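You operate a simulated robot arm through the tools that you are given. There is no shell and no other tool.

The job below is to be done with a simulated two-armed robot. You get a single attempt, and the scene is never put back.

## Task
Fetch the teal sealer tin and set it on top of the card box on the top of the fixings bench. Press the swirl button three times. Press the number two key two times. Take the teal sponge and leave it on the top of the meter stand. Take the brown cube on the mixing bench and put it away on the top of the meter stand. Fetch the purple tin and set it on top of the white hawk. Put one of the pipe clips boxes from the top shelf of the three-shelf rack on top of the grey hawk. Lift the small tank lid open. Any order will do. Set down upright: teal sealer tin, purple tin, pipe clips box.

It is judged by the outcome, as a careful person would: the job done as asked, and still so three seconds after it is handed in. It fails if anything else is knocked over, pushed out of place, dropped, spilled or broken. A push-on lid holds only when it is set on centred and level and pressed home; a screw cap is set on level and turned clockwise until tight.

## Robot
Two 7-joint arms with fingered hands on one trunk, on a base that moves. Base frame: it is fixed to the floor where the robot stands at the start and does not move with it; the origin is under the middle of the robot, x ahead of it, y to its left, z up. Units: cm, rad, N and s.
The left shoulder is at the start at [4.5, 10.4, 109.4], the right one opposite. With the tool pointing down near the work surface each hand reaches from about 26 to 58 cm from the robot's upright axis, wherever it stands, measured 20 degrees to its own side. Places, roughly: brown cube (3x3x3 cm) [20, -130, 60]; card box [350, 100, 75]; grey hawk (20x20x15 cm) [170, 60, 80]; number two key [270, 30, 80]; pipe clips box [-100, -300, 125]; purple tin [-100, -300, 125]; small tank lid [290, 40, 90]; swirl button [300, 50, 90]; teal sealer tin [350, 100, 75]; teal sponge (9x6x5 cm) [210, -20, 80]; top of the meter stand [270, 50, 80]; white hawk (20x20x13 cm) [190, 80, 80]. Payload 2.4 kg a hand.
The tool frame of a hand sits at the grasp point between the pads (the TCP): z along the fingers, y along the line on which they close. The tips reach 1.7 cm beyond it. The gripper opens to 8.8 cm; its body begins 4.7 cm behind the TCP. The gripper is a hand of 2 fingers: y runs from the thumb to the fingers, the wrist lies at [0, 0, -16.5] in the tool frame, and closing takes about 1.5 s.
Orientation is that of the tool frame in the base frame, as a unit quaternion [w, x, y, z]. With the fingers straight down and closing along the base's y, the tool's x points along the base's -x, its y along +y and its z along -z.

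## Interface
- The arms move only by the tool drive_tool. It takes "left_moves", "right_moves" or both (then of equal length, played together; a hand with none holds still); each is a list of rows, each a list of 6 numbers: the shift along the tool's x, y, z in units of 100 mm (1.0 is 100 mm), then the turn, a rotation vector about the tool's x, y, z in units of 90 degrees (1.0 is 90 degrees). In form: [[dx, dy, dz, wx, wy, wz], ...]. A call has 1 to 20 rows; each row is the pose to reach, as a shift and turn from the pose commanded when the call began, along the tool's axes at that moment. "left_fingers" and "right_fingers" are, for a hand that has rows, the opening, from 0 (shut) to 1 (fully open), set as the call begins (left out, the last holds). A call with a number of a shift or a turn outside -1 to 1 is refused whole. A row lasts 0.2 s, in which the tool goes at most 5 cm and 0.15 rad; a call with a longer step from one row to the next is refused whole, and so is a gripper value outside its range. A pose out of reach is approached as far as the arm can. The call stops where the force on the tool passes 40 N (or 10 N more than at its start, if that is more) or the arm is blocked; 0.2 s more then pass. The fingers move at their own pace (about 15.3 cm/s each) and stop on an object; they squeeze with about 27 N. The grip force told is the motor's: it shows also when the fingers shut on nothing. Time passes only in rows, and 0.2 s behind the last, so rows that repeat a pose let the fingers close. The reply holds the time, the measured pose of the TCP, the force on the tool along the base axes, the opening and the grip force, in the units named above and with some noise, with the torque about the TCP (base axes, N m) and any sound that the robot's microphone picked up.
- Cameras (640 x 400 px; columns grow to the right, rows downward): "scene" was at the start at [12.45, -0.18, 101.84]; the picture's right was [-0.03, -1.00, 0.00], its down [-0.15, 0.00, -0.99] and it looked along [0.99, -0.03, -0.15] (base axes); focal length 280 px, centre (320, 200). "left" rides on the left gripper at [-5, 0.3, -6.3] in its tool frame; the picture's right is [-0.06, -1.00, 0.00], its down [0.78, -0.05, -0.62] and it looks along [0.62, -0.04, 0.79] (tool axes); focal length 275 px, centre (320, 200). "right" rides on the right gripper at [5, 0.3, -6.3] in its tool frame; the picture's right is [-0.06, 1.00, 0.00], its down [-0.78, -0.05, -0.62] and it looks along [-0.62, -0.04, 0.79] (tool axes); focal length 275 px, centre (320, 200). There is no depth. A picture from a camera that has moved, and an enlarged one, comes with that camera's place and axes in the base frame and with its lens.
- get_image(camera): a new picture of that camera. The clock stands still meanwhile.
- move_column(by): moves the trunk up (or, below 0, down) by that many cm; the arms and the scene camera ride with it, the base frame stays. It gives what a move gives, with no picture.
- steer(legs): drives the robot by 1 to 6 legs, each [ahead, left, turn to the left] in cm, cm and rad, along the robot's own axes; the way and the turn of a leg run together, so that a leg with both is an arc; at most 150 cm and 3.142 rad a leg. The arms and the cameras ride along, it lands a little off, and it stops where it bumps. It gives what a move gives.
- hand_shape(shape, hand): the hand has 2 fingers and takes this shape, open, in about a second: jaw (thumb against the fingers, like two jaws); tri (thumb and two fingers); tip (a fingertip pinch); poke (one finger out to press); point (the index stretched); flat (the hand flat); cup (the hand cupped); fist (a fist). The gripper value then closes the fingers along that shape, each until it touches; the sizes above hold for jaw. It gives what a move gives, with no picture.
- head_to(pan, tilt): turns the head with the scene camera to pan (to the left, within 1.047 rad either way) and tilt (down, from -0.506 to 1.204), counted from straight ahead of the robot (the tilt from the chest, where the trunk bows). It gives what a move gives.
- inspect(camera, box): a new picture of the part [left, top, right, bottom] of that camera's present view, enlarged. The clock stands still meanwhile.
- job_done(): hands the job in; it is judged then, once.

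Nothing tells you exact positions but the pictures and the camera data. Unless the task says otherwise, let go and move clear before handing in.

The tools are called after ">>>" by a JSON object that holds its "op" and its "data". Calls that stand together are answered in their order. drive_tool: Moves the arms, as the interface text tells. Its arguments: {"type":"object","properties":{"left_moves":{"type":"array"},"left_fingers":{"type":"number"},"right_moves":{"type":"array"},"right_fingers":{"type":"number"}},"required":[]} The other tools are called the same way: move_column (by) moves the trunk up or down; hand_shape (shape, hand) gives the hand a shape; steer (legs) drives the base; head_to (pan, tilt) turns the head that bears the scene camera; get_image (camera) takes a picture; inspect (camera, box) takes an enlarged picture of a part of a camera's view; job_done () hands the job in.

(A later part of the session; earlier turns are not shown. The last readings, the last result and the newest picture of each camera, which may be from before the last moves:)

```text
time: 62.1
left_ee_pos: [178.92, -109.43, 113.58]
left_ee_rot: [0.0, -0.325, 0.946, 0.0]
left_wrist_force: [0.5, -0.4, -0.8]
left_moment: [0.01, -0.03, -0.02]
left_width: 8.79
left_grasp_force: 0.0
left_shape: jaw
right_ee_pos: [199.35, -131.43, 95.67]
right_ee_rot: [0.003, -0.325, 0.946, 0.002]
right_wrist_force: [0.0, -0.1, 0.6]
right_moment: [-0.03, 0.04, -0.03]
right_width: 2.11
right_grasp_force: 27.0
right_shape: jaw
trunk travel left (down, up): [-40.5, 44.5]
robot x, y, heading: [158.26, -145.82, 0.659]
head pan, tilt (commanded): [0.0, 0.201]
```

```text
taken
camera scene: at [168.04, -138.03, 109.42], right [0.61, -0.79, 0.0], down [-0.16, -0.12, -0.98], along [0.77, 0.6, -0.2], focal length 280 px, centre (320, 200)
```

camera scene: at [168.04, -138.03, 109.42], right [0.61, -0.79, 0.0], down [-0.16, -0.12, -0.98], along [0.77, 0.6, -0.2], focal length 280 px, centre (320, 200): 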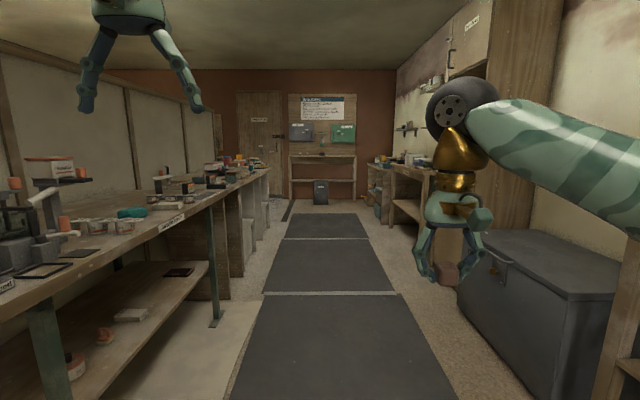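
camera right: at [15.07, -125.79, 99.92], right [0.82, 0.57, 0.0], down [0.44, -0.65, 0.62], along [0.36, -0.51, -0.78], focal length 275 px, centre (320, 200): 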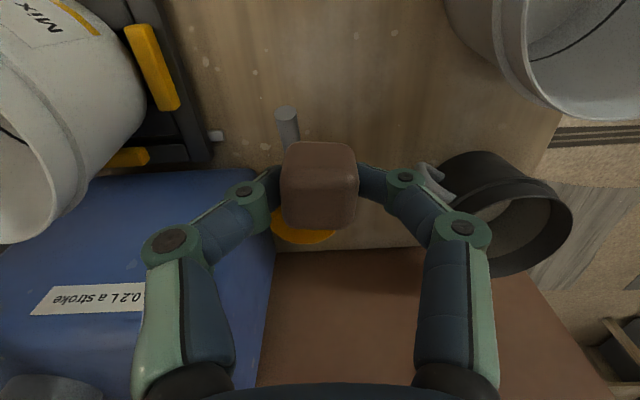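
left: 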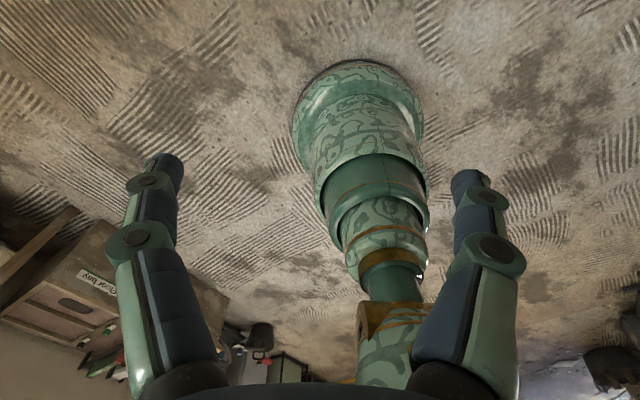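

I'm in the corridor with a long run of benches on my left; the teal sponge is visible on the first one. Zooming in on the benches.

>>> {"op": "inspect", "data": {"camera": "scene", "box": [0, 130, 280, 305]}}

>>> {"op": "inspect", "data": {"camera": "scene", "box": [140, 130, 300, 230]}}

>>> {"op": "inspect", "data": {"camera": "scene", "box": [270, 80, 460, 200]}}

```text
2.29 times, centred on (140, 218) of scene
camera zoom: at [168.04, -138.03, 109.42], right [0.61, -0.79, 0.0], down [-0.16, -0.12, -0.98], along [0.77, 0.6, -0.2], focal length 639 px, centre (731, 160)
```

zoom: 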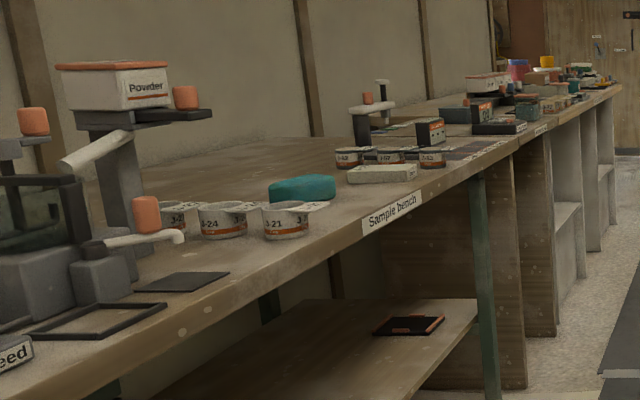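

```text
4.00 times, centred on (220, 180) of scene
camera zoom: at [168.04, -138.03, 109.42], right [0.61, -0.79, 0.0], down [-0.16, -0.12, -0.98], along [0.77, 0.6, -0.2], focal length 1118 px, centre (720, 280)
```

zoom: 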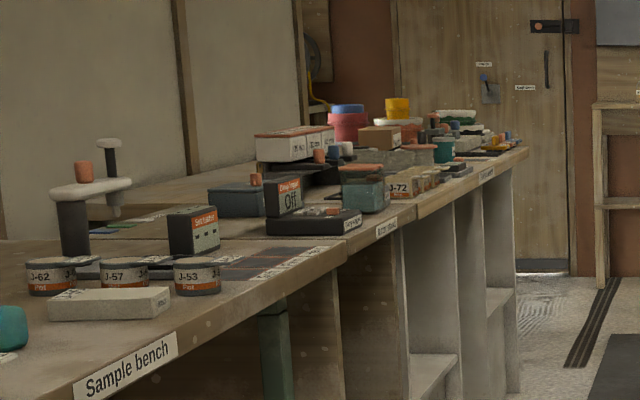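

```text
3.33 times, centred on (365, 140) of scene
camera zoom: at [168.04, -138.03, 109.42], right [0.61, -0.79, 0.0], down [-0.16, -0.12, -0.98], along [0.77, 0.6, -0.2], focal length 932 px, centre (170, 400)
```

zoom: 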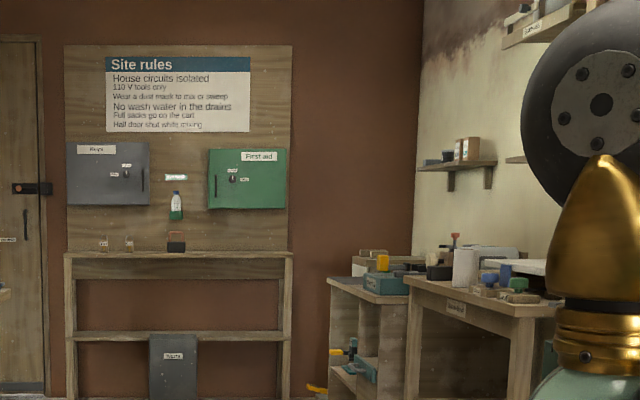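

The teal sponge sits at the front of the "Sample bench". I'll drive along the corridor, turn to face that bench, and look closely.

>>> {"op": "steer", "data": {"legs": [[128, 0, 0], [0, 0, 1.57]]}}

>>> {"op": "head_to", "data": {"pan": 0.0, "tilt": 0.5}}

>>> {"op": "get_image", "data": {"camera": "scene"}}

```text
time: 72.6
left_ee_pos: [224.57, -44.07, 113.58]
left_ee_rot: [0.0, 0.908, -0.418, 0.0]
left_wrist_force: [-0.3, 0.8, -0.2]
left_moment: [0.01, -0.02, -0.01]
left_width: 8.78
left_grasp_force: 0.0
left_shape: jaw
right_ee_pos: [245.44, -22.91, 95.74]
right_ee_rot: [-0.001, 0.909, -0.417, -0.004]
right_wrist_force: [0.0, 0.2, 0.1]
right_moment: [0.03, -0.02, -0.01]
right_width: 2.11
right_grasp_force: 26.7
right_shape: jaw
trunk travel left (down, up): [-40.5, 44.5]
robot x, y, heading: [261.93, -62.97, 2.276]
head pan, tilt (commanded): [0.0, 0.201]
```

```text
time: 73.4
left_ee_pos: [224.58, -44.35, 113.6]
left_ee_rot: [0.0, 0.909, -0.417, 0.0]
left_wrist_force: [-0.7, 0.6, -0.7]
left_moment: [-0.02, 0.04, 0.0]
left_width: 8.79
left_grasp_force: 0.1
left_shape: jaw
right_ee_pos: [245.46, -22.97, 95.67]
right_ee_rot: [0.0, 0.909, -0.417, -0.004]
right_wrist_force: [-0.5, -0.4, -0.2]
right_moment: [-0.01, 0.01, -0.03]
right_width: 2.1
right_grasp_force: 26.5
right_shape: jaw
trunk travel left (down, up): [-40.5, 44.5]
robot x, y, heading: [261.98, -63.22, 2.281]
head pan, tilt (commanded): [0.0, 0.499]
```

```text
taken
camera scene: at [253.73, -53.8, 106.66], right [0.76, 0.65, 0.0], down [0.31, -0.36, -0.88], along [-0.57, 0.67, -0.48], focal length 280 px, centre (320, 200)
```

scene: 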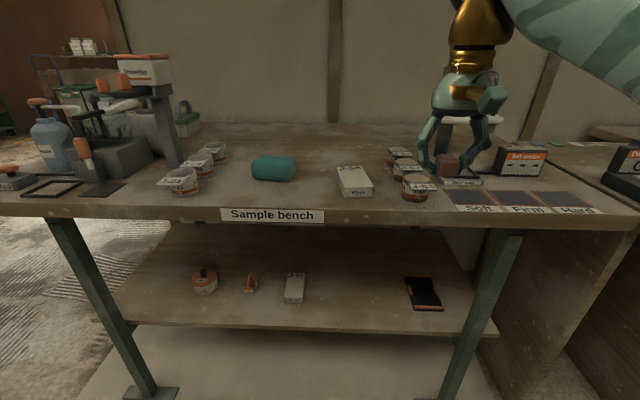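

The sponge is about 73 cm ahead, long side across. I'll raise the right hand (with the cube) well clear of the items on the bench, straighten up, and check what stands behind it.

>>> {"op": "drive_tool", "data": {"right_moves": [[0, 0, -0.3, 0, 0, 0], [0, 0, -0.6, 0, 0, 0], [0, 0, -1.0, 0, 0, 0]]}}

>>> {"op": "drive_tool", "data": {"right_moves": [[0.3, 0, -0.3, 0, 0, 0], [0.6, 0, -0.6, 0, 0, 0], [0.8, 0, -0.8, 0, 0, 0]]}}

>>> {"op": "steer", "data": {"legs": [[0, 0, -0.05]]}}

>>> {"op": "get_image", "data": {"camera": "scene"}}

```text
time: 74.2
left_ee_pos: [224.51, -44.24, 113.59]
left_ee_rot: [0.0, 0.908, -0.418, 0.001]
left_wrist_force: [-0.5, -0.4, 0.6]
left_moment: [0.01, -0.02, 0.0]
left_width: 8.77
left_grasp_force: 0.0
left_shape: jaw
right_ee_pos: [245.5, -22.85, 105.82]
right_ee_rot: [0.0, 0.909, -0.417, -0.005]
right_wrist_force: [0.0, -0.2, -0.4]
right_moment: [0.02, -0.02, 0.03]
right_width: 2.08
right_grasp_force: 27.0
right_shape: jaw
trunk travel left (down, up): [-40.5, 44.5]
robot x, y, heading: [261.21, -63.2, 2.282]
head pan, tilt (commanded): [0.0, 0.499]
```

```text
time: 75.0
left_ee_pos: [224.52, -44.14, 113.52]
left_ee_rot: [0.0, 0.909, -0.418, 0.0]
left_wrist_force: [-0.1, 0.3, -0.6]
left_moment: [0.03, 0.04, 0.03]
left_width: 8.8
left_grasp_force: 0.1
left_shape: jaw
right_ee_pos: [250.72, -28.98, 113.57]
right_ee_rot: [0.0, 0.909, -0.417, -0.003]
right_wrist_force: [0.9, -0.7, 0.5]
right_moment: [-0.01, 0.01, -0.01]
right_width: 2.11
right_grasp_force: 27.5
right_shape: jaw
trunk travel left (down, up): [-40.5, 44.5]
robot x, y, heading: [261.71, -62.85, 2.279]
head pan, tilt (commanded): [0.0, 0.499]
```

```text
time: 75.8
left_ee_pos: [225.64, -42.52, 113.55]
left_ee_rot: [0.0, 0.898, -0.439, 0.0]
left_wrist_force: [-0.2, -0.2, -0.7]
left_moment: [0.03, 0.0, 0.0]
left_width: 8.77
left_grasp_force: 0.1
left_shape: jaw
right_ee_pos: [252.4, -28.29, 113.53]
right_ee_rot: [0.0, 0.898, -0.44, -0.004]
right_wrist_force: [0.1, 0.5, -0.2]
right_moment: [-0.03, -0.02, 0.02]
right_width: 2.1
right_grasp_force: 27.3
right_shape: jaw
trunk travel left (down, up): [-40.5, 44.5]
robot x, y, heading: [261.73, -62.93, 2.235]
head pan, tilt (commanded): [0.0, 0.499]
```

```text
taken
camera scene: at [254.21, -53.42, 106.66], right [0.79, 0.61, 0.0], down [0.29, -0.38, -0.88], along [-0.54, 0.69, -0.48], focal length 280 px, centre (320, 200)
```

scene: 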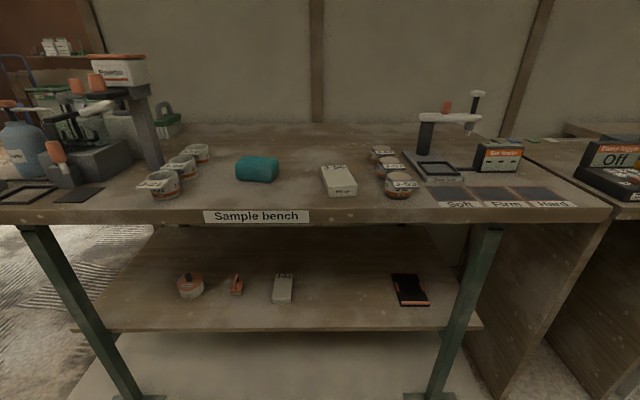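

Clear view now: sponge at about 72 cm ahead, 14.5 cm left; nothing tall lies directly under my hands. I'll drive 28 cm closer.

>>> {"op": "steer", "data": {"legs": [[28, 0, 0]]}}

>>> {"op": "head_to", "data": {"pan": 0.0, "tilt": 0.8}}

>>> {"op": "get_image", "data": {"camera": "scene"}}

>>> {"op": "get_image", "data": {"camera": "left"}}

```text
time: 77.8
left_ee_pos: [208.24, -20.14, 113.59]
left_ee_rot: [-0.001, 0.898, -0.441, 0.0]
left_wrist_force: [0.1, -0.7, -0.2]
left_moment: [0.0, -0.01, 0.05]
left_width: 8.77
left_grasp_force: 0.0
left_shape: jaw
right_ee_pos: [235.22, -6.13, 113.57]
right_ee_rot: [0.0, 0.898, -0.44, -0.004]
right_wrist_force: [-0.3, -0.6, 0.0]
right_moment: [0.01, 0.01, -0.02]
right_width: 2.09
right_grasp_force: 27.2
right_shape: jaw
trunk travel left (down, up): [-40.5, 44.5]
robot x, y, heading: [244.3, -40.95, 2.229]
head pan, tilt (commanded): [0.0, 0.499]
```

```text
time: 78.6
left_ee_pos: [208.31, -20.26, 113.54]
left_ee_rot: [0.0, 0.898, -0.441, 0.0]
left_wrist_force: [0.0, -0.8, 0.3]
left_moment: [0.03, 0.01, 0.04]
left_width: 8.81
left_grasp_force: 0.1
left_shape: jaw
right_ee_pos: [235.22, -6.16, 113.51]
right_ee_rot: [0.0, 0.898, -0.44, -0.003]
right_wrist_force: [-0.5, 0.3, -0.5]
right_moment: [0.03, -0.02, 0.02]
right_width: 2.09
right_grasp_force: 26.9
right_shape: jaw
trunk travel left (down, up): [-40.5, 44.5]
robot x, y, heading: [244.1, -40.86, 2.225]
head pan, tilt (commanded): [0.0, 0.799]
```

```text
taken
camera scene: at [237.65, -32.01, 104.07], right [0.79, 0.61, 0.0], down [0.44, -0.57, -0.7], along [-0.43, 0.55, -0.72], focal length 280 px, centre (320, 200)
```

scene: 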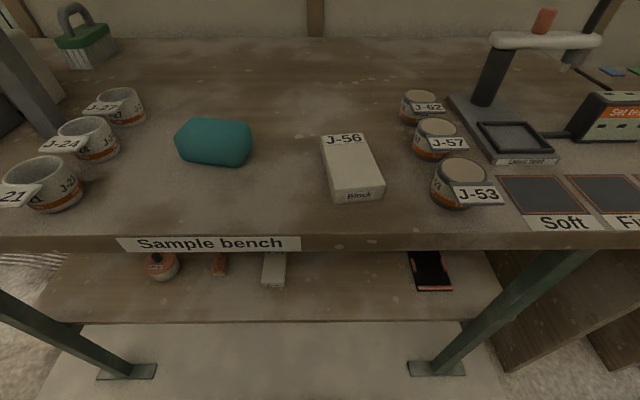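

```text
taken
camera left: at [205.07, -16.32, 119.98], right [0.75, 0.66, 0.0], down [0.52, -0.59, 0.62], along [0.41, -0.47, -0.79], focal length 275 px, centre (320, 200)
```

left: 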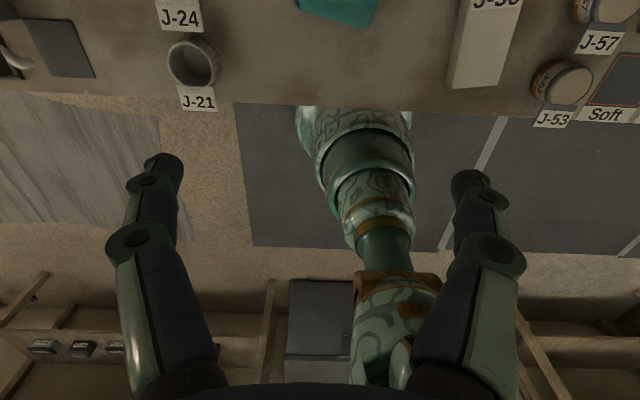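

Bench top ≈79.5; the sponge is at about 43.8 ahead and 14.4 left, long side across. I'll turn the left hand 90° so it closes across the 6 cm side.

>>> {"op": "drive_tool", "data": {"left_moves": [[0, 0, 0, 0, 0, 0.09], [0, 0, 0, 0, 0, 0.18], [0, 0, 0, 0, 0, 0.27], [0, 0, 0, 0, 0, 0.36], [0, 0, 0, 0, 0, 0.45], [0, 0, 0, 0, 0, 0.54], [0, 0, 0, 0, 0, 0.63], [0, 0, 0, 0, 0, 0.72], [0, 0, 0, 0, 0, 0.81], [0, 0, 0, 0, 0, 0.9]]}}

>>> {"op": "get_image", "data": {"camera": "left"}}

```text
time: 80.8
left_ee_pos: [208.34, -20.15, 113.51]
left_ee_rot: [0.0, -0.395, 0.919, 0.0]
left_wrist_force: [-0.6, -0.2, 0.5]
left_moment: [0.0, 0.0, 0.0]
left_width: 8.78
left_grasp_force: 0.0
left_shape: jaw
right_ee_pos: [235.25, -6.19, 113.51]
right_ee_rot: [-0.001, 0.898, -0.44, -0.004]
right_wrist_force: [0.2, -0.4, 1.3]
right_moment: [0.0, -0.04, -0.01]
right_width: 2.09
right_grasp_force: 26.9
right_shape: jaw
trunk travel left (down, up): [-40.5, 44.5]
robot x, y, heading: [244.62, -40.96, 2.231]
head pan, tilt (commanded): [0.0, 0.799]
```

```text
taken
camera left: at [211.59, -16.2, 119.98], right [0.77, -0.64, 0.0], down [-0.5, -0.6, 0.62], along [-0.4, -0.47, -0.79], focal length 275 px, centre (320, 200)
```

left: 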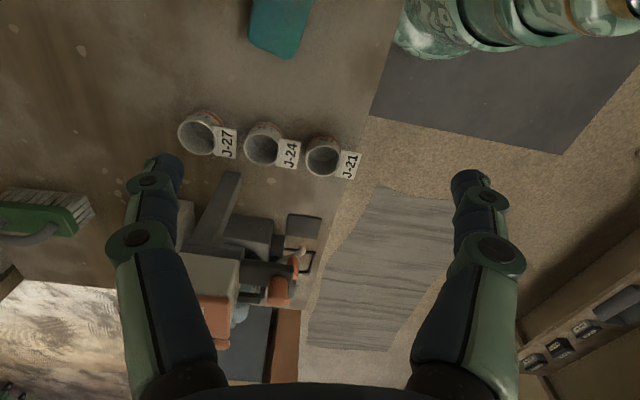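

Rotated fine; the left camera confirms the sponge at about (206,-15,82). I'll move above it and descend partway.

>>> {"op": "drive_tool", "data": {"left_moves": [[-0.1, 0.25, 0.1, 0, 0, 0], [-0.22, 0.53, 0.3, 0, 0, 0], [-0.22, 0.53, 0.65, 0, 0, 0], [-0.22, 0.53, 1.0, 0, 0, 0]]}}

>>> {"op": "get_image", "data": {"camera": "left"}}

>>> {"op": "get_image", "data": {"camera": "scene"}}

```text
time: 81.8
left_ee_pos: [206.15, -14.96, 103.56]
left_ee_rot: [0.0, -0.396, 0.918, 0.0]
left_wrist_force: [0.0, 0.4, 0.0]
left_moment: [-0.02, 0.04, -0.01]
left_width: 8.78
left_grasp_force: 0.0
left_shape: jaw
right_ee_pos: [235.28, -6.26, 113.46]
right_ee_rot: [-0.001, 0.898, -0.44, -0.004]
right_wrist_force: [0.0, 0.1, -0.4]
right_moment: [0.0, -0.01, 0.0]
right_width: 2.09
right_grasp_force: 27.1
right_shape: jaw
trunk travel left (down, up): [-40.5, 44.5]
robot x, y, heading: [244.54, -40.98, 2.227]
head pan, tilt (commanded): [0.0, 0.799]
```

```text
taken
camera left: at [209.29, -10.96, 109.97], right [0.77, -0.64, 0.0], down [-0.5, -0.6, 0.62], along [-0.4, -0.48, -0.79], focal length 275 px, centre (320, 200)
```

left: 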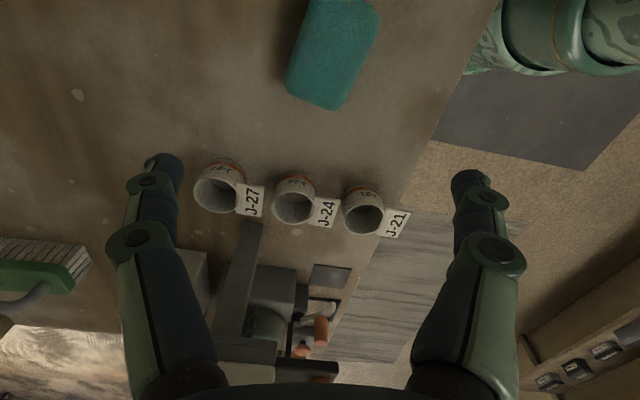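

```text
taken
camera scene: at [237.64, -32.02, 104.06], right [0.79, 0.61, 0.0], down [0.44, -0.57, -0.7], along [-0.43, 0.55, -0.72], focal length 280 px, centre (320, 200)
```

scene: 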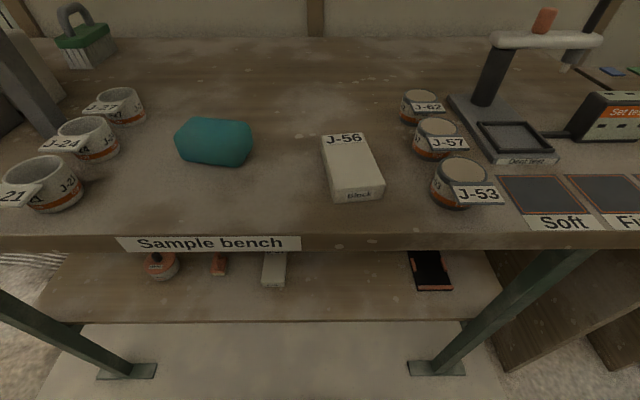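

The sponge is turned about 18° relative to the hand. I'll align to it, re-centre slightly, and descend further.

>>> {"op": "drive_tool", "data": {"left_moves": [[-0.02, -0.03, 0.1, 0, 0, 0.09], [-0.04, -0.06, 0.3, 0, 0, 0.18], [-0.04, -0.06, 0.65, 0, 0, 0.2], [-0.04, -0.06, 1.0, 0, 0, 0.2]]}}

>>> {"op": "get_image", "data": {"camera": "left"}}

```text
time: 82.8
left_ee_pos: [206.79, -14.99, 93.48]
left_ee_rot: [0.0, -0.248, 0.969, 0.0]
left_wrist_force: [1.1, -0.6, -0.5]
left_moment: [-0.02, 0.01, 0.02]
left_width: 8.76
left_grasp_force: 0.1
left_shape: jaw
right_ee_pos: [235.36, -6.14, 113.5]
right_ee_rot: [-0.002, 0.898, -0.439, -0.003]
right_wrist_force: [0.2, 0.4, -0.5]
right_moment: [0.05, 0.01, -0.02]
right_width: 2.09
right_grasp_force: 26.9
right_shape: jaw
trunk travel left (down, up): [-40.5, 44.5]
robot x, y, heading: [244.45, -40.96, 2.231]
head pan, tilt (commanded): [0.0, 0.799]
```

```text
taken
camera left: at [211.08, -12.23, 99.88], right [0.53, -0.85, 0.0], down [-0.66, -0.42, 0.62], along [-0.52, -0.33, -0.79], focal length 275 px, centre (320, 200)
```

left: 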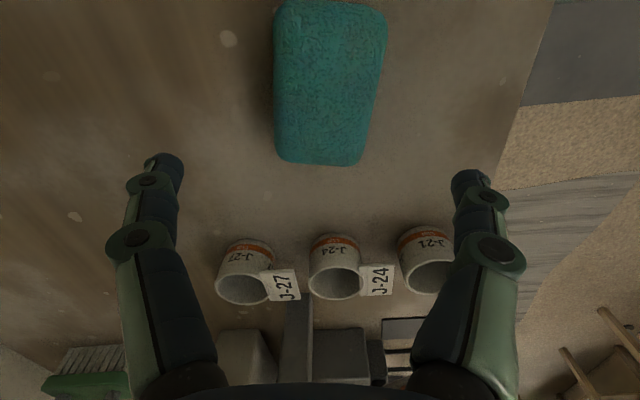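

Aligned. Descending onto the sponge.

>>> {"op": "drive_tool", "data": {"left_moves": [[0, -0.03, 0.4, 0, 0, 0], [0, -0.04, 0.8, 0, 0, 0], [0, -0.04, 1.0, 0, 0, 0]]}}

>>> {"op": "get_image", "data": {"camera": "left"}}

```text
time: 83.6
left_ee_pos: [206.98, -15.42, 83.62]
left_ee_rot: [-0.001, -0.247, 0.969, 0.0]
left_wrist_force: [0.0, -0.2, 0.0]
left_moment: [0.02, -0.01, -0.02]
left_width: 8.82
left_grasp_force: 0.0
left_shape: jaw
right_ee_pos: [235.19, -6.14, 113.46]
right_ee_rot: [-0.001, 0.898, -0.44, -0.003]
right_wrist_force: [-0.4, -0.4, 0.0]
right_moment: [0.01, 0.0, 0.02]
right_width: 2.11
right_grasp_force: 27.4
right_shape: jaw
trunk travel left (down, up): [-40.5, 44.5]
robot x, y, heading: [244.11, -40.67, 2.227]
head pan, tilt (commanded): [0.0, 0.799]
```

```text
taken
camera left: at [211.28, -12.62, 89.94], right [0.53, -0.85, 0.0], down [-0.66, -0.42, 0.62], along [-0.52, -0.33, -0.79], focal length 275 px, centre (320, 200)
```

left: 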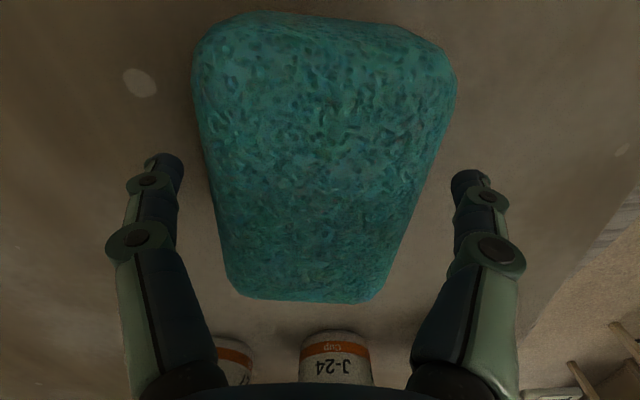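

>>> {"op": "drive_tool", "data": {"left_moves": [[0, 0, 0.06, 0, 0, 0], [0, 0, 0.1, 0, 0, 0]]}}

>>> {"op": "drive_tool", "data": {"left_moves": [[0, 0, 0, 0, 0, 0], [0, 0, 0, 0, 0, 0], [0, 0, 0, 0, 0, 0], [0, 0, 0, 0, 0, 0], [0, 0, 0, 0, 0, 0], [0, 0, 0, 0, 0, 0], [0, 0, 0, 0, 0, 0], [0, 0, 0, 0, 0, 0]], "left_fingers": 0}}

>>> {"op": "get_image", "data": {"camera": "left"}}

```text
time: 84.2
left_ee_pos: [206.92, -15.45, 82.53]
left_ee_rot: [0.001, -0.248, 0.969, -0.001]
left_wrist_force: [-0.2, -0.2, -0.1]
left_moment: [-0.03, 0.0, 0.0]
left_width: 8.78
left_grasp_force: 0.0
left_shape: jaw
right_ee_pos: [235.24, -6.07, 113.57]
right_ee_rot: [0.0, 0.898, -0.44, -0.003]
right_wrist_force: [0.4, -0.2, 0.7]
right_moment: [0.02, -0.02, 0.0]
right_width: 2.09
right_grasp_force: 27.0
right_shape: jaw
trunk travel left (down, up): [-40.5, 44.5]
robot x, y, heading: [244.71, -40.59, 2.23]
head pan, tilt (commanded): [0.0, 0.799]
```

```text
time: 86.0
left_ee_pos: [206.91, -15.34, 82.55]
left_ee_rot: [0.0, -0.248, 0.969, 0.0]
left_wrist_force: [0.6, 0.3, 0.1]
left_moment: [0.01, -0.03, 0.01]
left_width: 5.53
left_grasp_force: 26.7
left_shape: jaw
right_ee_pos: [235.16, -6.15, 113.61]
right_ee_rot: [-0.001, 0.898, -0.439, -0.003]
right_wrist_force: [0.2, 0.4, -0.7]
right_moment: [-0.01, 0.0, -0.01]
right_width: 2.09
right_grasp_force: 26.6
right_shape: jaw
trunk travel left (down, up): [-40.5, 44.5]
robot x, y, heading: [244.27, -40.64, 2.228]
head pan, tilt (commanded): [0.0, 0.799]
```

```text
taken
camera left: at [211.18, -12.64, 88.94], right [0.53, -0.85, 0.0], down [-0.66, -0.42, 0.62], along [-0.52, -0.33, -0.79], focal length 275 px, centre (320, 200)
```

left: 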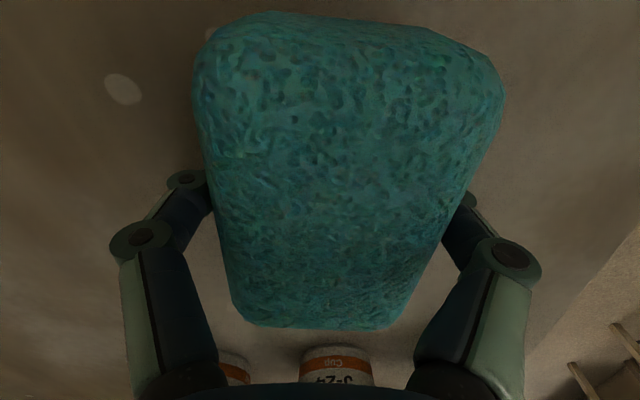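

Sponge gripped (5.5 cm). Lifting it straight up, then backing off from the bench.

>>> {"op": "drive_tool", "data": {"left_moves": [[0, 0, -0.2, 0, 0, 0], [0, 0, -0.5, 0, 0, 0], [0, 0, -0.8, 0, 0, 0], [0, 0, -1.0, 0, 0, 0]]}}

>>> {"op": "drive_tool", "data": {"left_moves": [[0, 0, -0.4, 0, 0, 0], [0, 0, -0.8, 0, 0, 0], [0, 0, -1.0, 0, 0, 0]]}}

>>> {"op": "drive_tool", "data": {"left_moves": [[0, 0, -0.4, 0, 0, 0], [0, 0, -0.8, 0, 0, 0], [0, 0, -1.0, 0, 0, 0]]}}

>>> {"op": "steer", "data": {"legs": [[-30, 0, 0], [0, -68, 0]]}}

>>> {"op": "head_to", "data": {"pan": 0.0, "tilt": 0.5}}

>>> {"op": "get_image", "data": {"camera": "scene"}}

```text
time: 87.0
left_ee_pos: [206.8, -15.4, 92.68]
left_ee_rot: [0.0, -0.248, 0.969, 0.0]
left_wrist_force: [0.2, -0.7, 0.0]
left_moment: [-0.03, -0.05, -0.03]
left_width: 5.5
left_grasp_force: 26.9
left_shape: jaw
right_ee_pos: [235.27, -6.14, 113.5]
right_ee_rot: [-0.001, 0.898, -0.44, -0.004]
right_wrist_force: [0.2, 0.7, -0.4]
right_moment: [0.01, -0.02, -0.03]
right_width: 2.12
right_grasp_force: 27.4
right_shape: jaw
trunk travel left (down, up): [-40.5, 44.5]
robot x, y, heading: [244.66, -40.93, 2.23]
head pan, tilt (commanded): [0.0, 0.799]
```

```text
time: 87.8
left_ee_pos: [207.02, -15.38, 102.68]
left_ee_rot: [0.001, -0.249, 0.969, -0.001]
left_wrist_force: [0.3, 0.4, 0.8]
left_moment: [0.0, 0.02, 0.05]
left_width: 5.49
left_grasp_force: 26.7
left_shape: jaw
right_ee_pos: [235.4, -6.16, 113.5]
right_ee_rot: [-0.001, 0.898, -0.44, -0.003]
right_wrist_force: [-0.5, -1.3, 0.2]
right_moment: [0.04, -0.02, 0.01]
right_width: 2.11
right_grasp_force: 27.2
right_shape: jaw
trunk travel left (down, up): [-40.5, 44.5]
robot x, y, heading: [244.35, -40.66, 2.232]
head pan, tilt (commanded): [0.0, 0.799]
```

```text
time: 88.6
left_ee_pos: [206.97, -15.44, 112.52]
left_ee_rot: [0.001, -0.248, 0.969, -0.001]
left_wrist_force: [0.1, -0.3, -0.3]
left_moment: [0.02, 0.03, 0.03]
left_width: 5.49
left_grasp_force: 27.2
left_shape: jaw
right_ee_pos: [235.34, -6.17, 113.42]
right_ee_rot: [-0.002, 0.898, -0.44, -0.004]
right_wrist_force: [0.8, -0.6, 0.0]
right_moment: [-0.02, 0.0, -0.01]
right_width: 2.1
right_grasp_force: 27.2
right_shape: jaw
trunk travel left (down, up): [-40.5, 44.5]
robot x, y, heading: [244.37, -41.22, 2.227]
head pan, tilt (commanded): [0.0, 0.799]
```

```text
time: 94.0
left_ee_pos: [279.35, 2.11, 112.46]
left_ee_rot: [0.0, -0.249, 0.968, -0.001]
left_wrist_force: [-0.9, 1.2, -1.4]
left_moment: [0.0, 0.05, 0.0]
left_width: 5.48
left_grasp_force: 27.5
left_shape: jaw
right_ee_pos: [307.51, 11.37, 113.54]
right_ee_rot: [0.0, 0.898, -0.44, -0.004]
right_wrist_force: [-0.6, -0.4, -0.2]
right_moment: [-0.03, 0.01, -0.01]
right_width: 2.11
right_grasp_force: 26.8
right_shape: jaw
trunk travel left (down, up): [-40.5, 44.5]
robot x, y, heading: [316.47, -23.44, 2.233]
head pan, tilt (commanded): [0.0, 0.799]
```

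```text
time: 94.8
left_ee_pos: [279.39, 2.12, 112.5]
left_ee_rot: [0.0, -0.248, 0.969, 0.0]
left_wrist_force: [0.0, 0.5, -0.9]
left_moment: [-0.04, 0.0, -0.01]
left_width: 5.49
left_grasp_force: 27.1
left_shape: jaw
right_ee_pos: [307.47, 11.37, 113.61]
right_ee_rot: [-0.002, 0.899, -0.439, -0.004]
right_wrist_force: [-0.6, 0.3, 0.7]
right_moment: [-0.02, -0.01, -0.02]
right_width: 2.09
right_grasp_force: 26.7
right_shape: jaw
trunk travel left (down, up): [-40.5, 44.5]
robot x, y, heading: [316.46, -23.2, 2.23]
head pan, tilt (commanded): [0.0, 0.499]
```

```text
taken
camera scene: at [309.34, -13.67, 106.65], right [0.79, 0.61, 0.0], down [0.29, -0.38, -0.88], along [-0.54, 0.69, -0.48], focal length 280 px, centre (320, 200)
```

scene: 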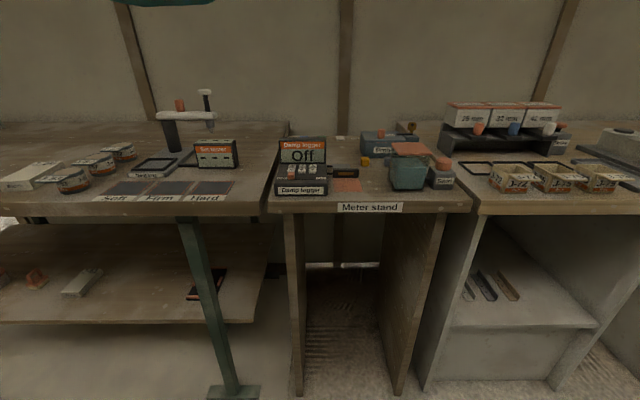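

The meter stand is right ahead: a damp logger with keys, a small tank with lids, etc. I'll zoom in on it.

>>> {"op": "inspect", "data": {"camera": "scene", "box": [255, 115, 475, 235]}}

>>> {"op": "inspect", "data": {"camera": "scene", "box": [265, 130, 345, 200]}}

>>> {"op": "inspect", "data": {"camera": "scene", "box": [350, 120, 470, 200]}}

>>> {"op": "inspect", "data": {"camera": "scene", "box": [430, 90, 640, 215]}}

```text
2.91 times, centred on (365, 175) of scene
camera zoom: at [309.34, -13.67, 106.65], right [0.79, 0.61, 0.0], down [0.29, -0.38, -0.88], along [-0.54, 0.69, -0.48], focal length 813 px, centre (189, 273)
```

zoom: 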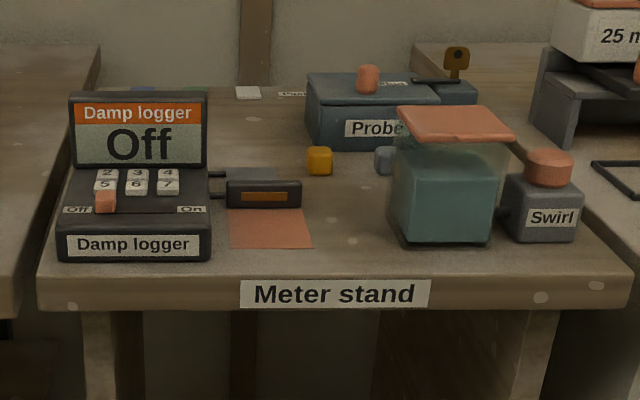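

```text
5.71 times, centred on (305, 165) of scene
camera zoom: at [309.34, -13.67, 106.65], right [0.79, 0.61, 0.0], down [0.29, -0.38, -0.88], along [-0.54, 0.69, -0.48], focal length 1598 px, centre (406, 400)
```

zoom: 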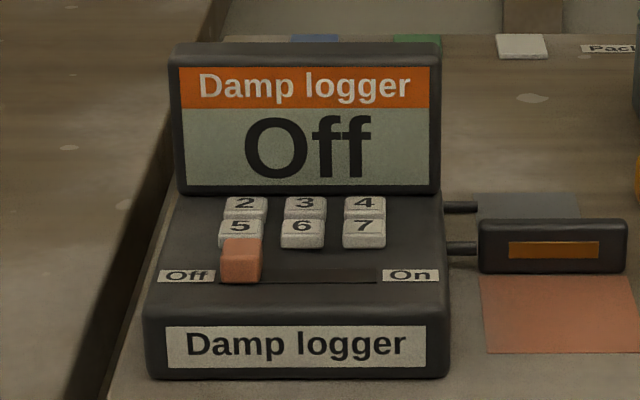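

```text
5.00 times, centred on (410, 160) of scene
camera zoom: at [309.34, -13.67, 106.65], right [0.79, 0.61, 0.0], down [0.29, -0.38, -0.88], along [-0.54, 0.69, -0.48], focal length 1398 px, centre (-130, 400)
```

zoom: 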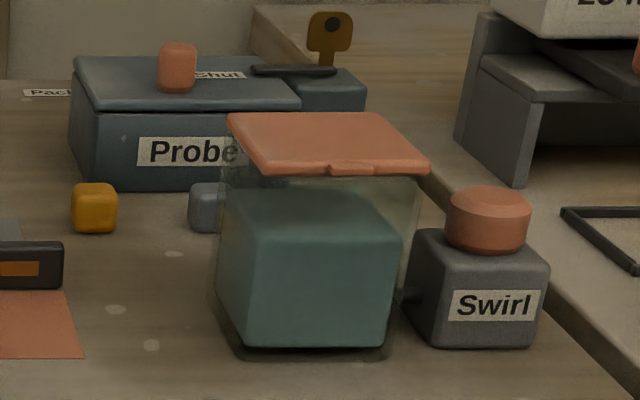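

```text
3.05 times, centred on (535, 152) of scene
camera zoom: at [309.34, -13.67, 106.65], right [0.79, 0.61, 0.0], down [0.29, -0.38, -0.88], along [-0.54, 0.69, -0.48], focal length 852 px, centre (-335, 345)
```

zoom: 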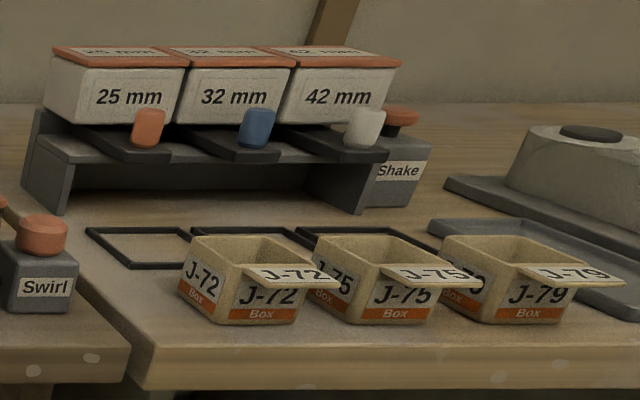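

The meter stand holds the damp logger (keys 2–7), the small tank with its orange lid, the swirl button, a probe box and small things. There's free space behind the logger/probe unit and in front between pad and tank. I'll raise the trunk and move closer to view the top from above.

>>> {"op": "move_column", "data": {"by": 12}}

>>> {"op": "steer", "data": {"legs": [[26, 0, 0]]}}

>>> {"op": "head_to", "data": {"pan": 0.0, "tilt": 0.85}}

>>> {"op": "get_image", "data": {"camera": "scene"}}

>>> {"op": "get_image", "data": {"camera": "right"}}

```text
time: 96.3
left_ee_pos: [279.31, 1.94, 124.49]
left_ee_rot: [0.0, -0.249, 0.969, 0.0]
left_wrist_force: [0.1, 0.3, -1.1]
left_moment: [0.02, 0.01, 0.01]
left_width: 5.48
left_grasp_force: 27.2
left_shape: jaw
right_ee_pos: [307.57, 11.34, 125.45]
right_ee_rot: [0.0, 0.898, -0.44, -0.003]
right_wrist_force: [-0.3, -0.8, 0.8]
right_moment: [0.01, -0.04, 0.0]
right_width: 2.09
right_grasp_force: 27.2
right_shape: jaw
trunk travel left (down, up): [-52.5, 32.5]
robot x, y, heading: [316.92, -23.58, 2.232]
head pan, tilt (commanded): [0.0, 0.499]
```

```text
time: 98.2
left_ee_pos: [263.59, 22.37, 124.59]
left_ee_rot: [0.0, -0.249, 0.969, -0.001]
left_wrist_force: [0.3, 0.8, -1.1]
left_moment: [0.01, -0.01, 0.0]
left_width: 5.5
left_grasp_force: 26.9
left_shape: jaw
right_ee_pos: [291.67, 31.76, 125.39]
right_ee_rot: [-0.001, 0.898, -0.439, -0.003]
right_wrist_force: [0.2, -0.3, 0.4]
right_moment: [0.0, -0.04, 0.0]
right_width: 2.09
right_grasp_force: 26.5
right_shape: jaw
trunk travel left (down, up): [-52.5, 32.5]
robot x, y, heading: [301.11, -2.88, 2.23]
head pan, tilt (commanded): [0.0, 0.499]
```

```text
time: 99.0
left_ee_pos: [263.55, 22.27, 124.46]
left_ee_rot: [0.0, -0.249, 0.968, 0.0]
left_wrist_force: [0.0, -0.1, 0.1]
left_moment: [0.01, 0.01, 0.01]
left_width: 5.48
left_grasp_force: 27.1
left_shape: jaw
right_ee_pos: [291.87, 31.67, 125.48]
right_ee_rot: [-0.001, 0.899, -0.439, -0.004]
right_wrist_force: [1.3, -0.7, -0.4]
right_moment: [0.0, 0.02, 0.01]
right_width: 2.1
right_grasp_force: 26.5
right_shape: jaw
trunk travel left (down, up): [-52.5, 32.5]
robot x, y, heading: [301.17, -3.0, 2.232]
head pan, tilt (commanded): [0.0, 0.85]
```

```text
taken
camera scene: at [294.51, 5.44, 115.74], right [0.79, 0.61, 0.0], down [0.46, -0.59, -0.66], along [-0.4, 0.52, -0.75], focal length 280 px, centre (320, 200)
```

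scene: 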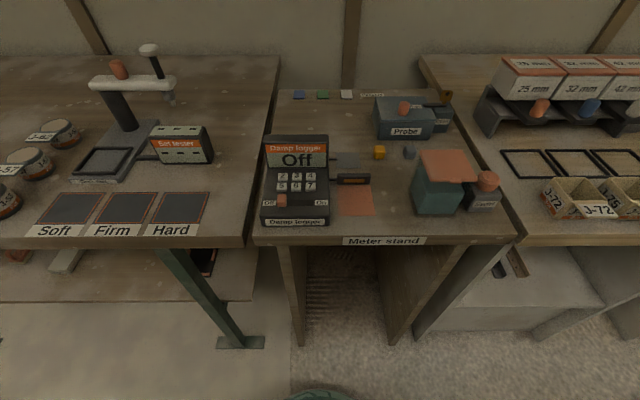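

```text
taken
camera right: at [294.6, 27.39, 131.76], right [-0.83, -0.56, 0.0], down [-0.44, 0.65, 0.62], along [-0.35, 0.51, -0.78], focal length 275 px, centre (320, 200)
```

right: 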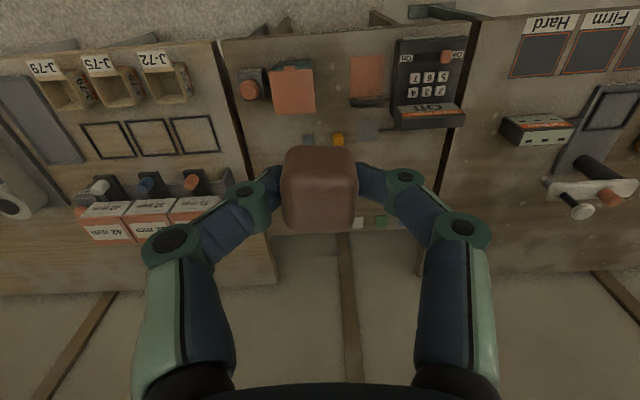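

>>> {"op": "inspect", "data": {"camera": "scene", "box": [245, 80, 515, 250]}}

>>> {"op": "inspect", "data": {"camera": "right", "box": [220, 20, 480, 180]}}

```text
2.35 times, centred on (380, 165) of scene
camera zoom: at [294.51, 5.44, 115.74], right [0.79, 0.61, 0.0], down [0.46, -0.59, -0.66], along [-0.4, 0.52, -0.75], focal length 658 px, centre (179, 282)
```

zoom: 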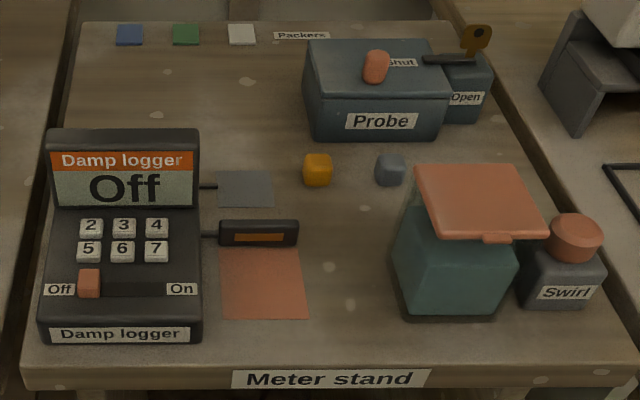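

```text
2.46 times, centred on (350, 100) of right
camera zoom: at [294.6, 27.39, 131.76], right [-0.83, -0.56, 0.0], down [-0.44, 0.65, 0.62], along [-0.35, 0.51, -0.78], focal length 678 px, centre (246, 446)
```

zoom: 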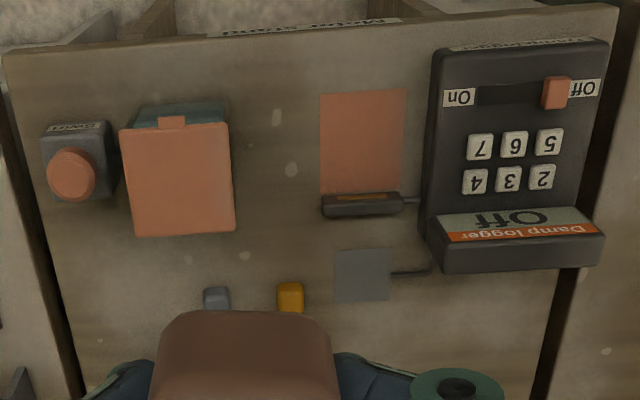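

There's a large free area at the back left of the stand, behind the logger. I'll move 4.5 cm ahead and 4 cm right, then lower the trunk so both hands reach there.

>>> {"op": "steer", "data": {"legs": [[4.5, -4, 0]]}}

>>> {"op": "move_column", "data": {"by": -18}}

>>> {"op": "get_image", "data": {"camera": "scene"}}

>>> {"op": "get_image", "data": {"camera": "right"}}

```text
time: 100.0
left_ee_pos: [263.99, 28.58, 124.48]
left_ee_rot: [0.001, -0.249, 0.968, 0.0]
left_wrist_force: [0.1, 0.0, -0.1]
left_moment: [-0.01, 0.01, -0.02]
left_width: 5.48
left_grasp_force: 26.8
left_shape: jaw
right_ee_pos: [292.26, 37.88, 125.47]
right_ee_rot: [0.0, 0.898, -0.44, -0.003]
right_wrist_force: [0.4, -1.0, 0.0]
right_moment: [0.02, 0.01, 0.03]
right_width: 2.1
right_grasp_force: 27.0
right_shape: jaw
trunk travel left (down, up): [-52.5, 32.5]
robot x, y, heading: [301.41, 3.18, 2.229]
head pan, tilt (commanded): [0.0, 0.85]
```

```text
time: 102.0
left_ee_pos: [264.01, 28.31, 106.5]
left_ee_rot: [0.0, -0.249, 0.969, -0.001]
left_wrist_force: [-0.1, 1.1, -0.2]
left_moment: [0.0, 0.03, -0.01]
left_width: 5.48
left_grasp_force: 27.3
left_shape: jaw
right_ee_pos: [292.09, 37.74, 107.48]
right_ee_rot: [-0.001, 0.898, -0.439, -0.004]
right_wrist_force: [-0.9, 0.1, -0.3]
right_moment: [0.0, 0.0, 0.03]
right_width: 2.08
right_grasp_force: 27.6
right_shape: jaw
trunk travel left (down, up): [-34.5, 50.5]
robot x, y, heading: [301.27, 3.12, 2.228]
head pan, tilt (commanded): [0.0, 0.85]
```

```text
taken
camera scene: at [294.63, 11.83, 97.63], right [0.79, 0.61, 0.0], down [0.46, -0.59, -0.66], along [-0.4, 0.52, -0.75], focal length 280 px, centre (320, 200)
```

scene: 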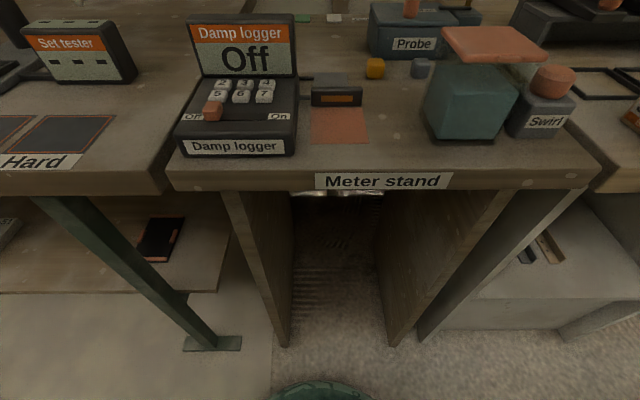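

```text
taken
camera right: at [294.98, 33.45, 113.77], right [-0.83, -0.56, 0.0], down [-0.44, 0.65, 0.62], along [-0.35, 0.51, -0.78], focal length 275 px, centre (320, 200)
```

right: 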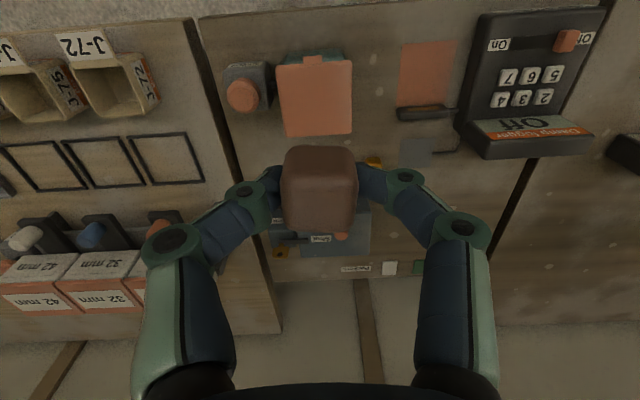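

Both targets computed: cube at about (269.6,45.9), sponge at about (261.9,41.2), in the clear area behind the logger. Moving the right hand (cube) over its spot first, staying high.

>>> {"op": "drive_tool", "data": {"right_moves": [[-0.25, 0.16, 0, 0, 0, 0], [-0.6, 0.38, 0, 0, 0, 0], [-1.0, 0.64, 0, 0, 0, 0]]}}

>>> {"op": "drive_tool", "data": {"right_moves": [[-0.35, 0.22, 0, 0, 0, 0], [-0.7, 0.44, 0, 0, 0, 0], [-1.0, 0.64, 0, 0, 0, 0]]}}

>>> {"op": "get_image", "data": {"camera": "right"}}

>>> {"op": "get_image", "data": {"camera": "left"}}

```text
time: 102.8
left_ee_pos: [263.97, 28.48, 106.52]
left_ee_rot: [0.0, -0.248, 0.969, 0.0]
left_wrist_force: [0.4, 0.4, 0.5]
left_moment: [0.0, 0.0, 0.01]
left_width: 5.47
left_grasp_force: 26.9
left_shape: jaw
right_ee_pos: [281.02, 41.98, 107.79]
right_ee_rot: [-0.001, 0.898, -0.439, -0.004]
right_wrist_force: [-0.2, 0.4, -0.8]
right_moment: [0.02, 0.03, 0.0]
right_width: 2.1
right_grasp_force: 27.3
right_shape: jaw
trunk travel left (down, up): [-34.5, 50.5]
robot x, y, heading: [301.35, 2.95, 2.231]
head pan, tilt (commanded): [0.0, 0.85]
```

```text
time: 103.5
left_ee_pos: [263.89, 28.36, 106.53]
left_ee_rot: [0.0, -0.249, 0.969, 0.0]
left_wrist_force: [0.5, -0.5, -0.5]
left_moment: [-0.03, 0.06, -0.01]
left_width: 5.49
left_grasp_force: 26.9
left_shape: jaw
right_ee_pos: [270.06, 45.2, 107.85]
right_ee_rot: [0.0, 0.899, -0.437, -0.003]
right_wrist_force: [-0.1, -0.1, -0.5]
right_moment: [0.01, 0.03, 0.0]
right_width: 2.09
right_grasp_force: 26.6
right_shape: jaw
right hand out of reach, approached as far as the arm can: row 3
trunk travel left (down, up): [-34.5, 50.5]
robot x, y, heading: [301.44, 2.98, 2.229]
head pan, tilt (commanded): [0.0, 0.85]
```

```text
taken
camera right: at [272.92, 41.04, 114.08], right [-0.82, -0.57, 0.0], down [-0.44, 0.64, 0.63], along [-0.36, 0.51, -0.78], focal length 275 px, centre (320, 200)
```

right: 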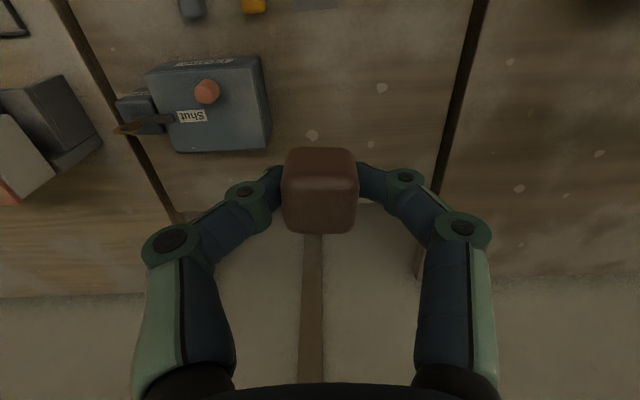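

```text
taken
camera left: at [268.19, 31.1, 112.94], right [0.54, -0.84, 0.0], down [-0.66, -0.42, 0.62], along [-0.52, -0.33, -0.79], focal length 275 px, centre (320, 200)
```

left: 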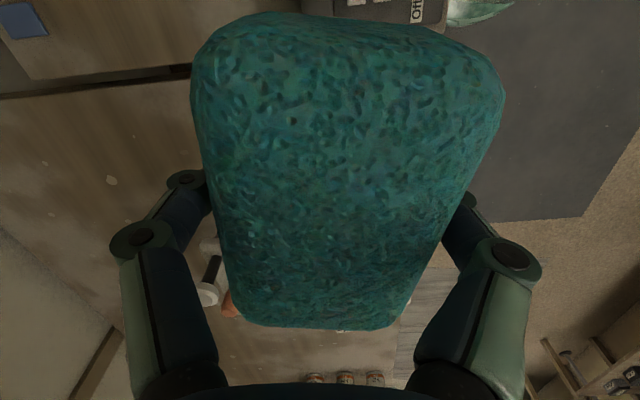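

The hand is at the reach limit up here but over open table, just left of the probe box. I'll shift 2 cm left for finger clearance and descend.

>>> {"op": "drive_tool", "data": {"right_moves": [[0, 0.2, 0.2, 0, 0, 0], [0, 0.2, 0.6, 0, 0, 0], [0, 0.2, 1.0, 0, 0, 0]]}}

>>> {"op": "drive_tool", "data": {"right_moves": [[0, 0, 0.4, 0, 0, 0], [0, 0, 0.8, 0, 0, 0], [0, 0, 1.0, 0, 0, 0]]}}

>>> {"op": "get_image", "data": {"camera": "right"}}

>>> {"op": "get_image", "data": {"camera": "scene"}}

```text
time: 104.3
left_ee_pos: [263.98, 28.35, 106.51]
left_ee_rot: [0.001, -0.249, 0.968, 0.0]
left_wrist_force: [0.2, -0.6, -0.6]
left_moment: [-0.03, 0.01, 0.02]
left_width: 5.5
left_grasp_force: 26.7
left_shape: jaw
right_ee_pos: [268.34, 43.89, 97.68]
right_ee_rot: [0.0, 0.898, -0.439, -0.004]
right_wrist_force: [-0.2, 0.9, 0.1]
right_moment: [0.02, 0.0, 0.03]
right_width: 2.12
right_grasp_force: 27.6
right_shape: jaw
trunk travel left (down, up): [-34.5, 50.5]
robot x, y, heading: [301.32, 3.07, 2.227]
head pan, tilt (commanded): [0.0, 0.85]
```

```text
time: 105.2
left_ee_pos: [264.01, 28.36, 106.52]
left_ee_rot: [0.0, -0.248, 0.969, 0.0]
left_wrist_force: [-0.4, 0.2, -0.5]
left_moment: [0.02, 0.0, -0.01]
left_width: 5.49
left_grasp_force: 28.0
left_shape: jaw
right_ee_pos: [268.47, 44.07, 87.67]
right_ee_rot: [0.0, 0.899, -0.439, -0.004]
right_wrist_force: [0.1, 0.7, -0.2]
right_moment: [-0.01, -0.04, -0.01]
right_width: 2.07
right_grasp_force: 27.0
right_shape: jaw
trunk travel left (down, up): [-34.5, 50.5]
robot x, y, heading: [301.55, 2.81, 2.232]
head pan, tilt (commanded): [0.0, 0.85]
```

```text
taken
camera right: at [271.22, 39.77, 93.93], right [-0.83, -0.56, 0.0], down [-0.44, 0.65, 0.62], along [-0.35, 0.51, -0.78], focal length 275 px, centre (320, 200)
```

right: 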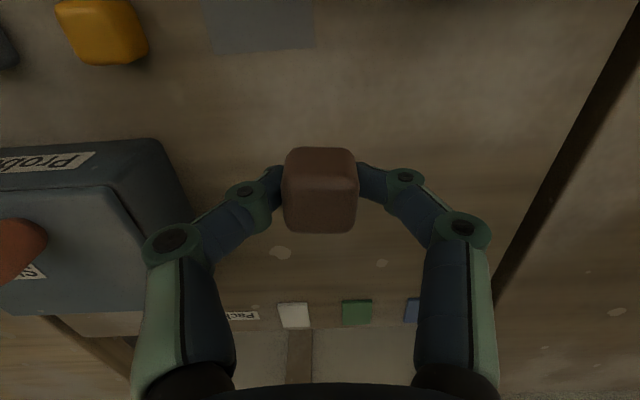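

```text
taken
camera scene: at [294.61, 11.83, 97.62], right [0.79, 0.61, 0.0], down [0.46, -0.59, -0.66], along [-0.4, 0.52, -0.75], focal length 280 px, centre (320, 200)
```

scene: 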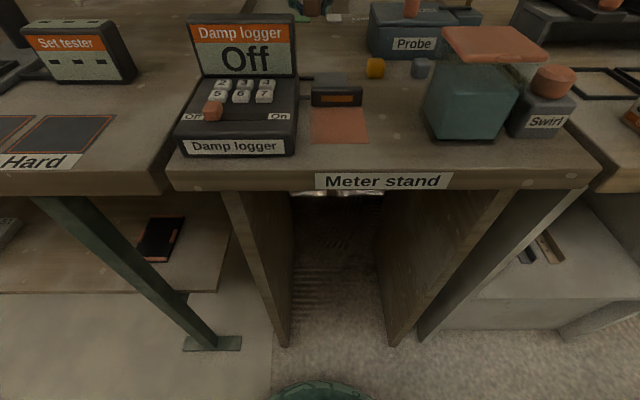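

Close to the probe box's corner with the knuckles, so I'll shift 1 cm left and 1 cm back, then lower gently until the cube touches.

>>> {"op": "drive_tool", "data": {"right_moves": [[0.1, 0.1, 0, 0, 0, 0], [0.1, 0.1, 0.25, 0, 0, 0], [0.1, 0.1, 0.45, 0, 0, 0], [0.1, 0.1, 0.52, 0, 0, 0]]}}

>>> {"op": "get_image", "data": {"camera": "right"}}

```text
time: 106.2
left_ee_pos: [263.87, 28.28, 106.48]
left_ee_rot: [0.0, -0.249, 0.969, 0.0]
left_wrist_force: [0.2, -0.7, -0.5]
left_moment: [0.0, -0.01, 0.0]
left_width: 5.48
left_grasp_force: 26.8
left_shape: jaw
right_ee_pos: [268.26, 42.46, 82.54]
right_ee_rot: [-0.001, 0.899, -0.438, -0.003]
right_wrist_force: [-0.7, -0.2, -0.7]
right_moment: [0.05, -0.02, 0.02]
right_width: 2.08
right_grasp_force: 26.7
right_shape: jaw
trunk travel left (down, up): [-34.5, 50.5]
robot x, y, heading: [301.24, 3.63, 2.233]
head pan, tilt (commanded): [0.0, 0.85]
```

```text
taken
camera right: at [271.04, 38.32, 88.79], right [-0.83, -0.56, 0.0], down [-0.44, 0.65, 0.62], along [-0.35, 0.51, -0.78], focal length 275 px, centre (320, 200)
```

right: 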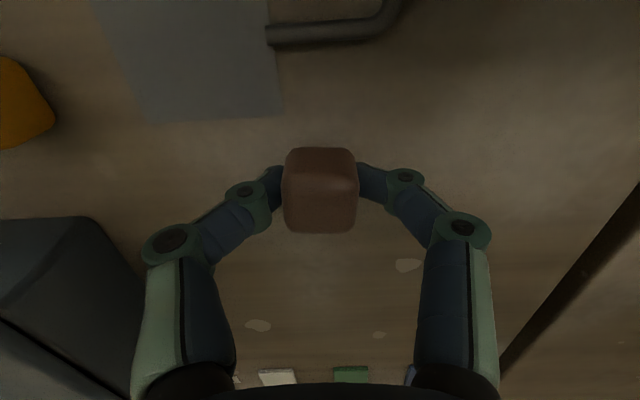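

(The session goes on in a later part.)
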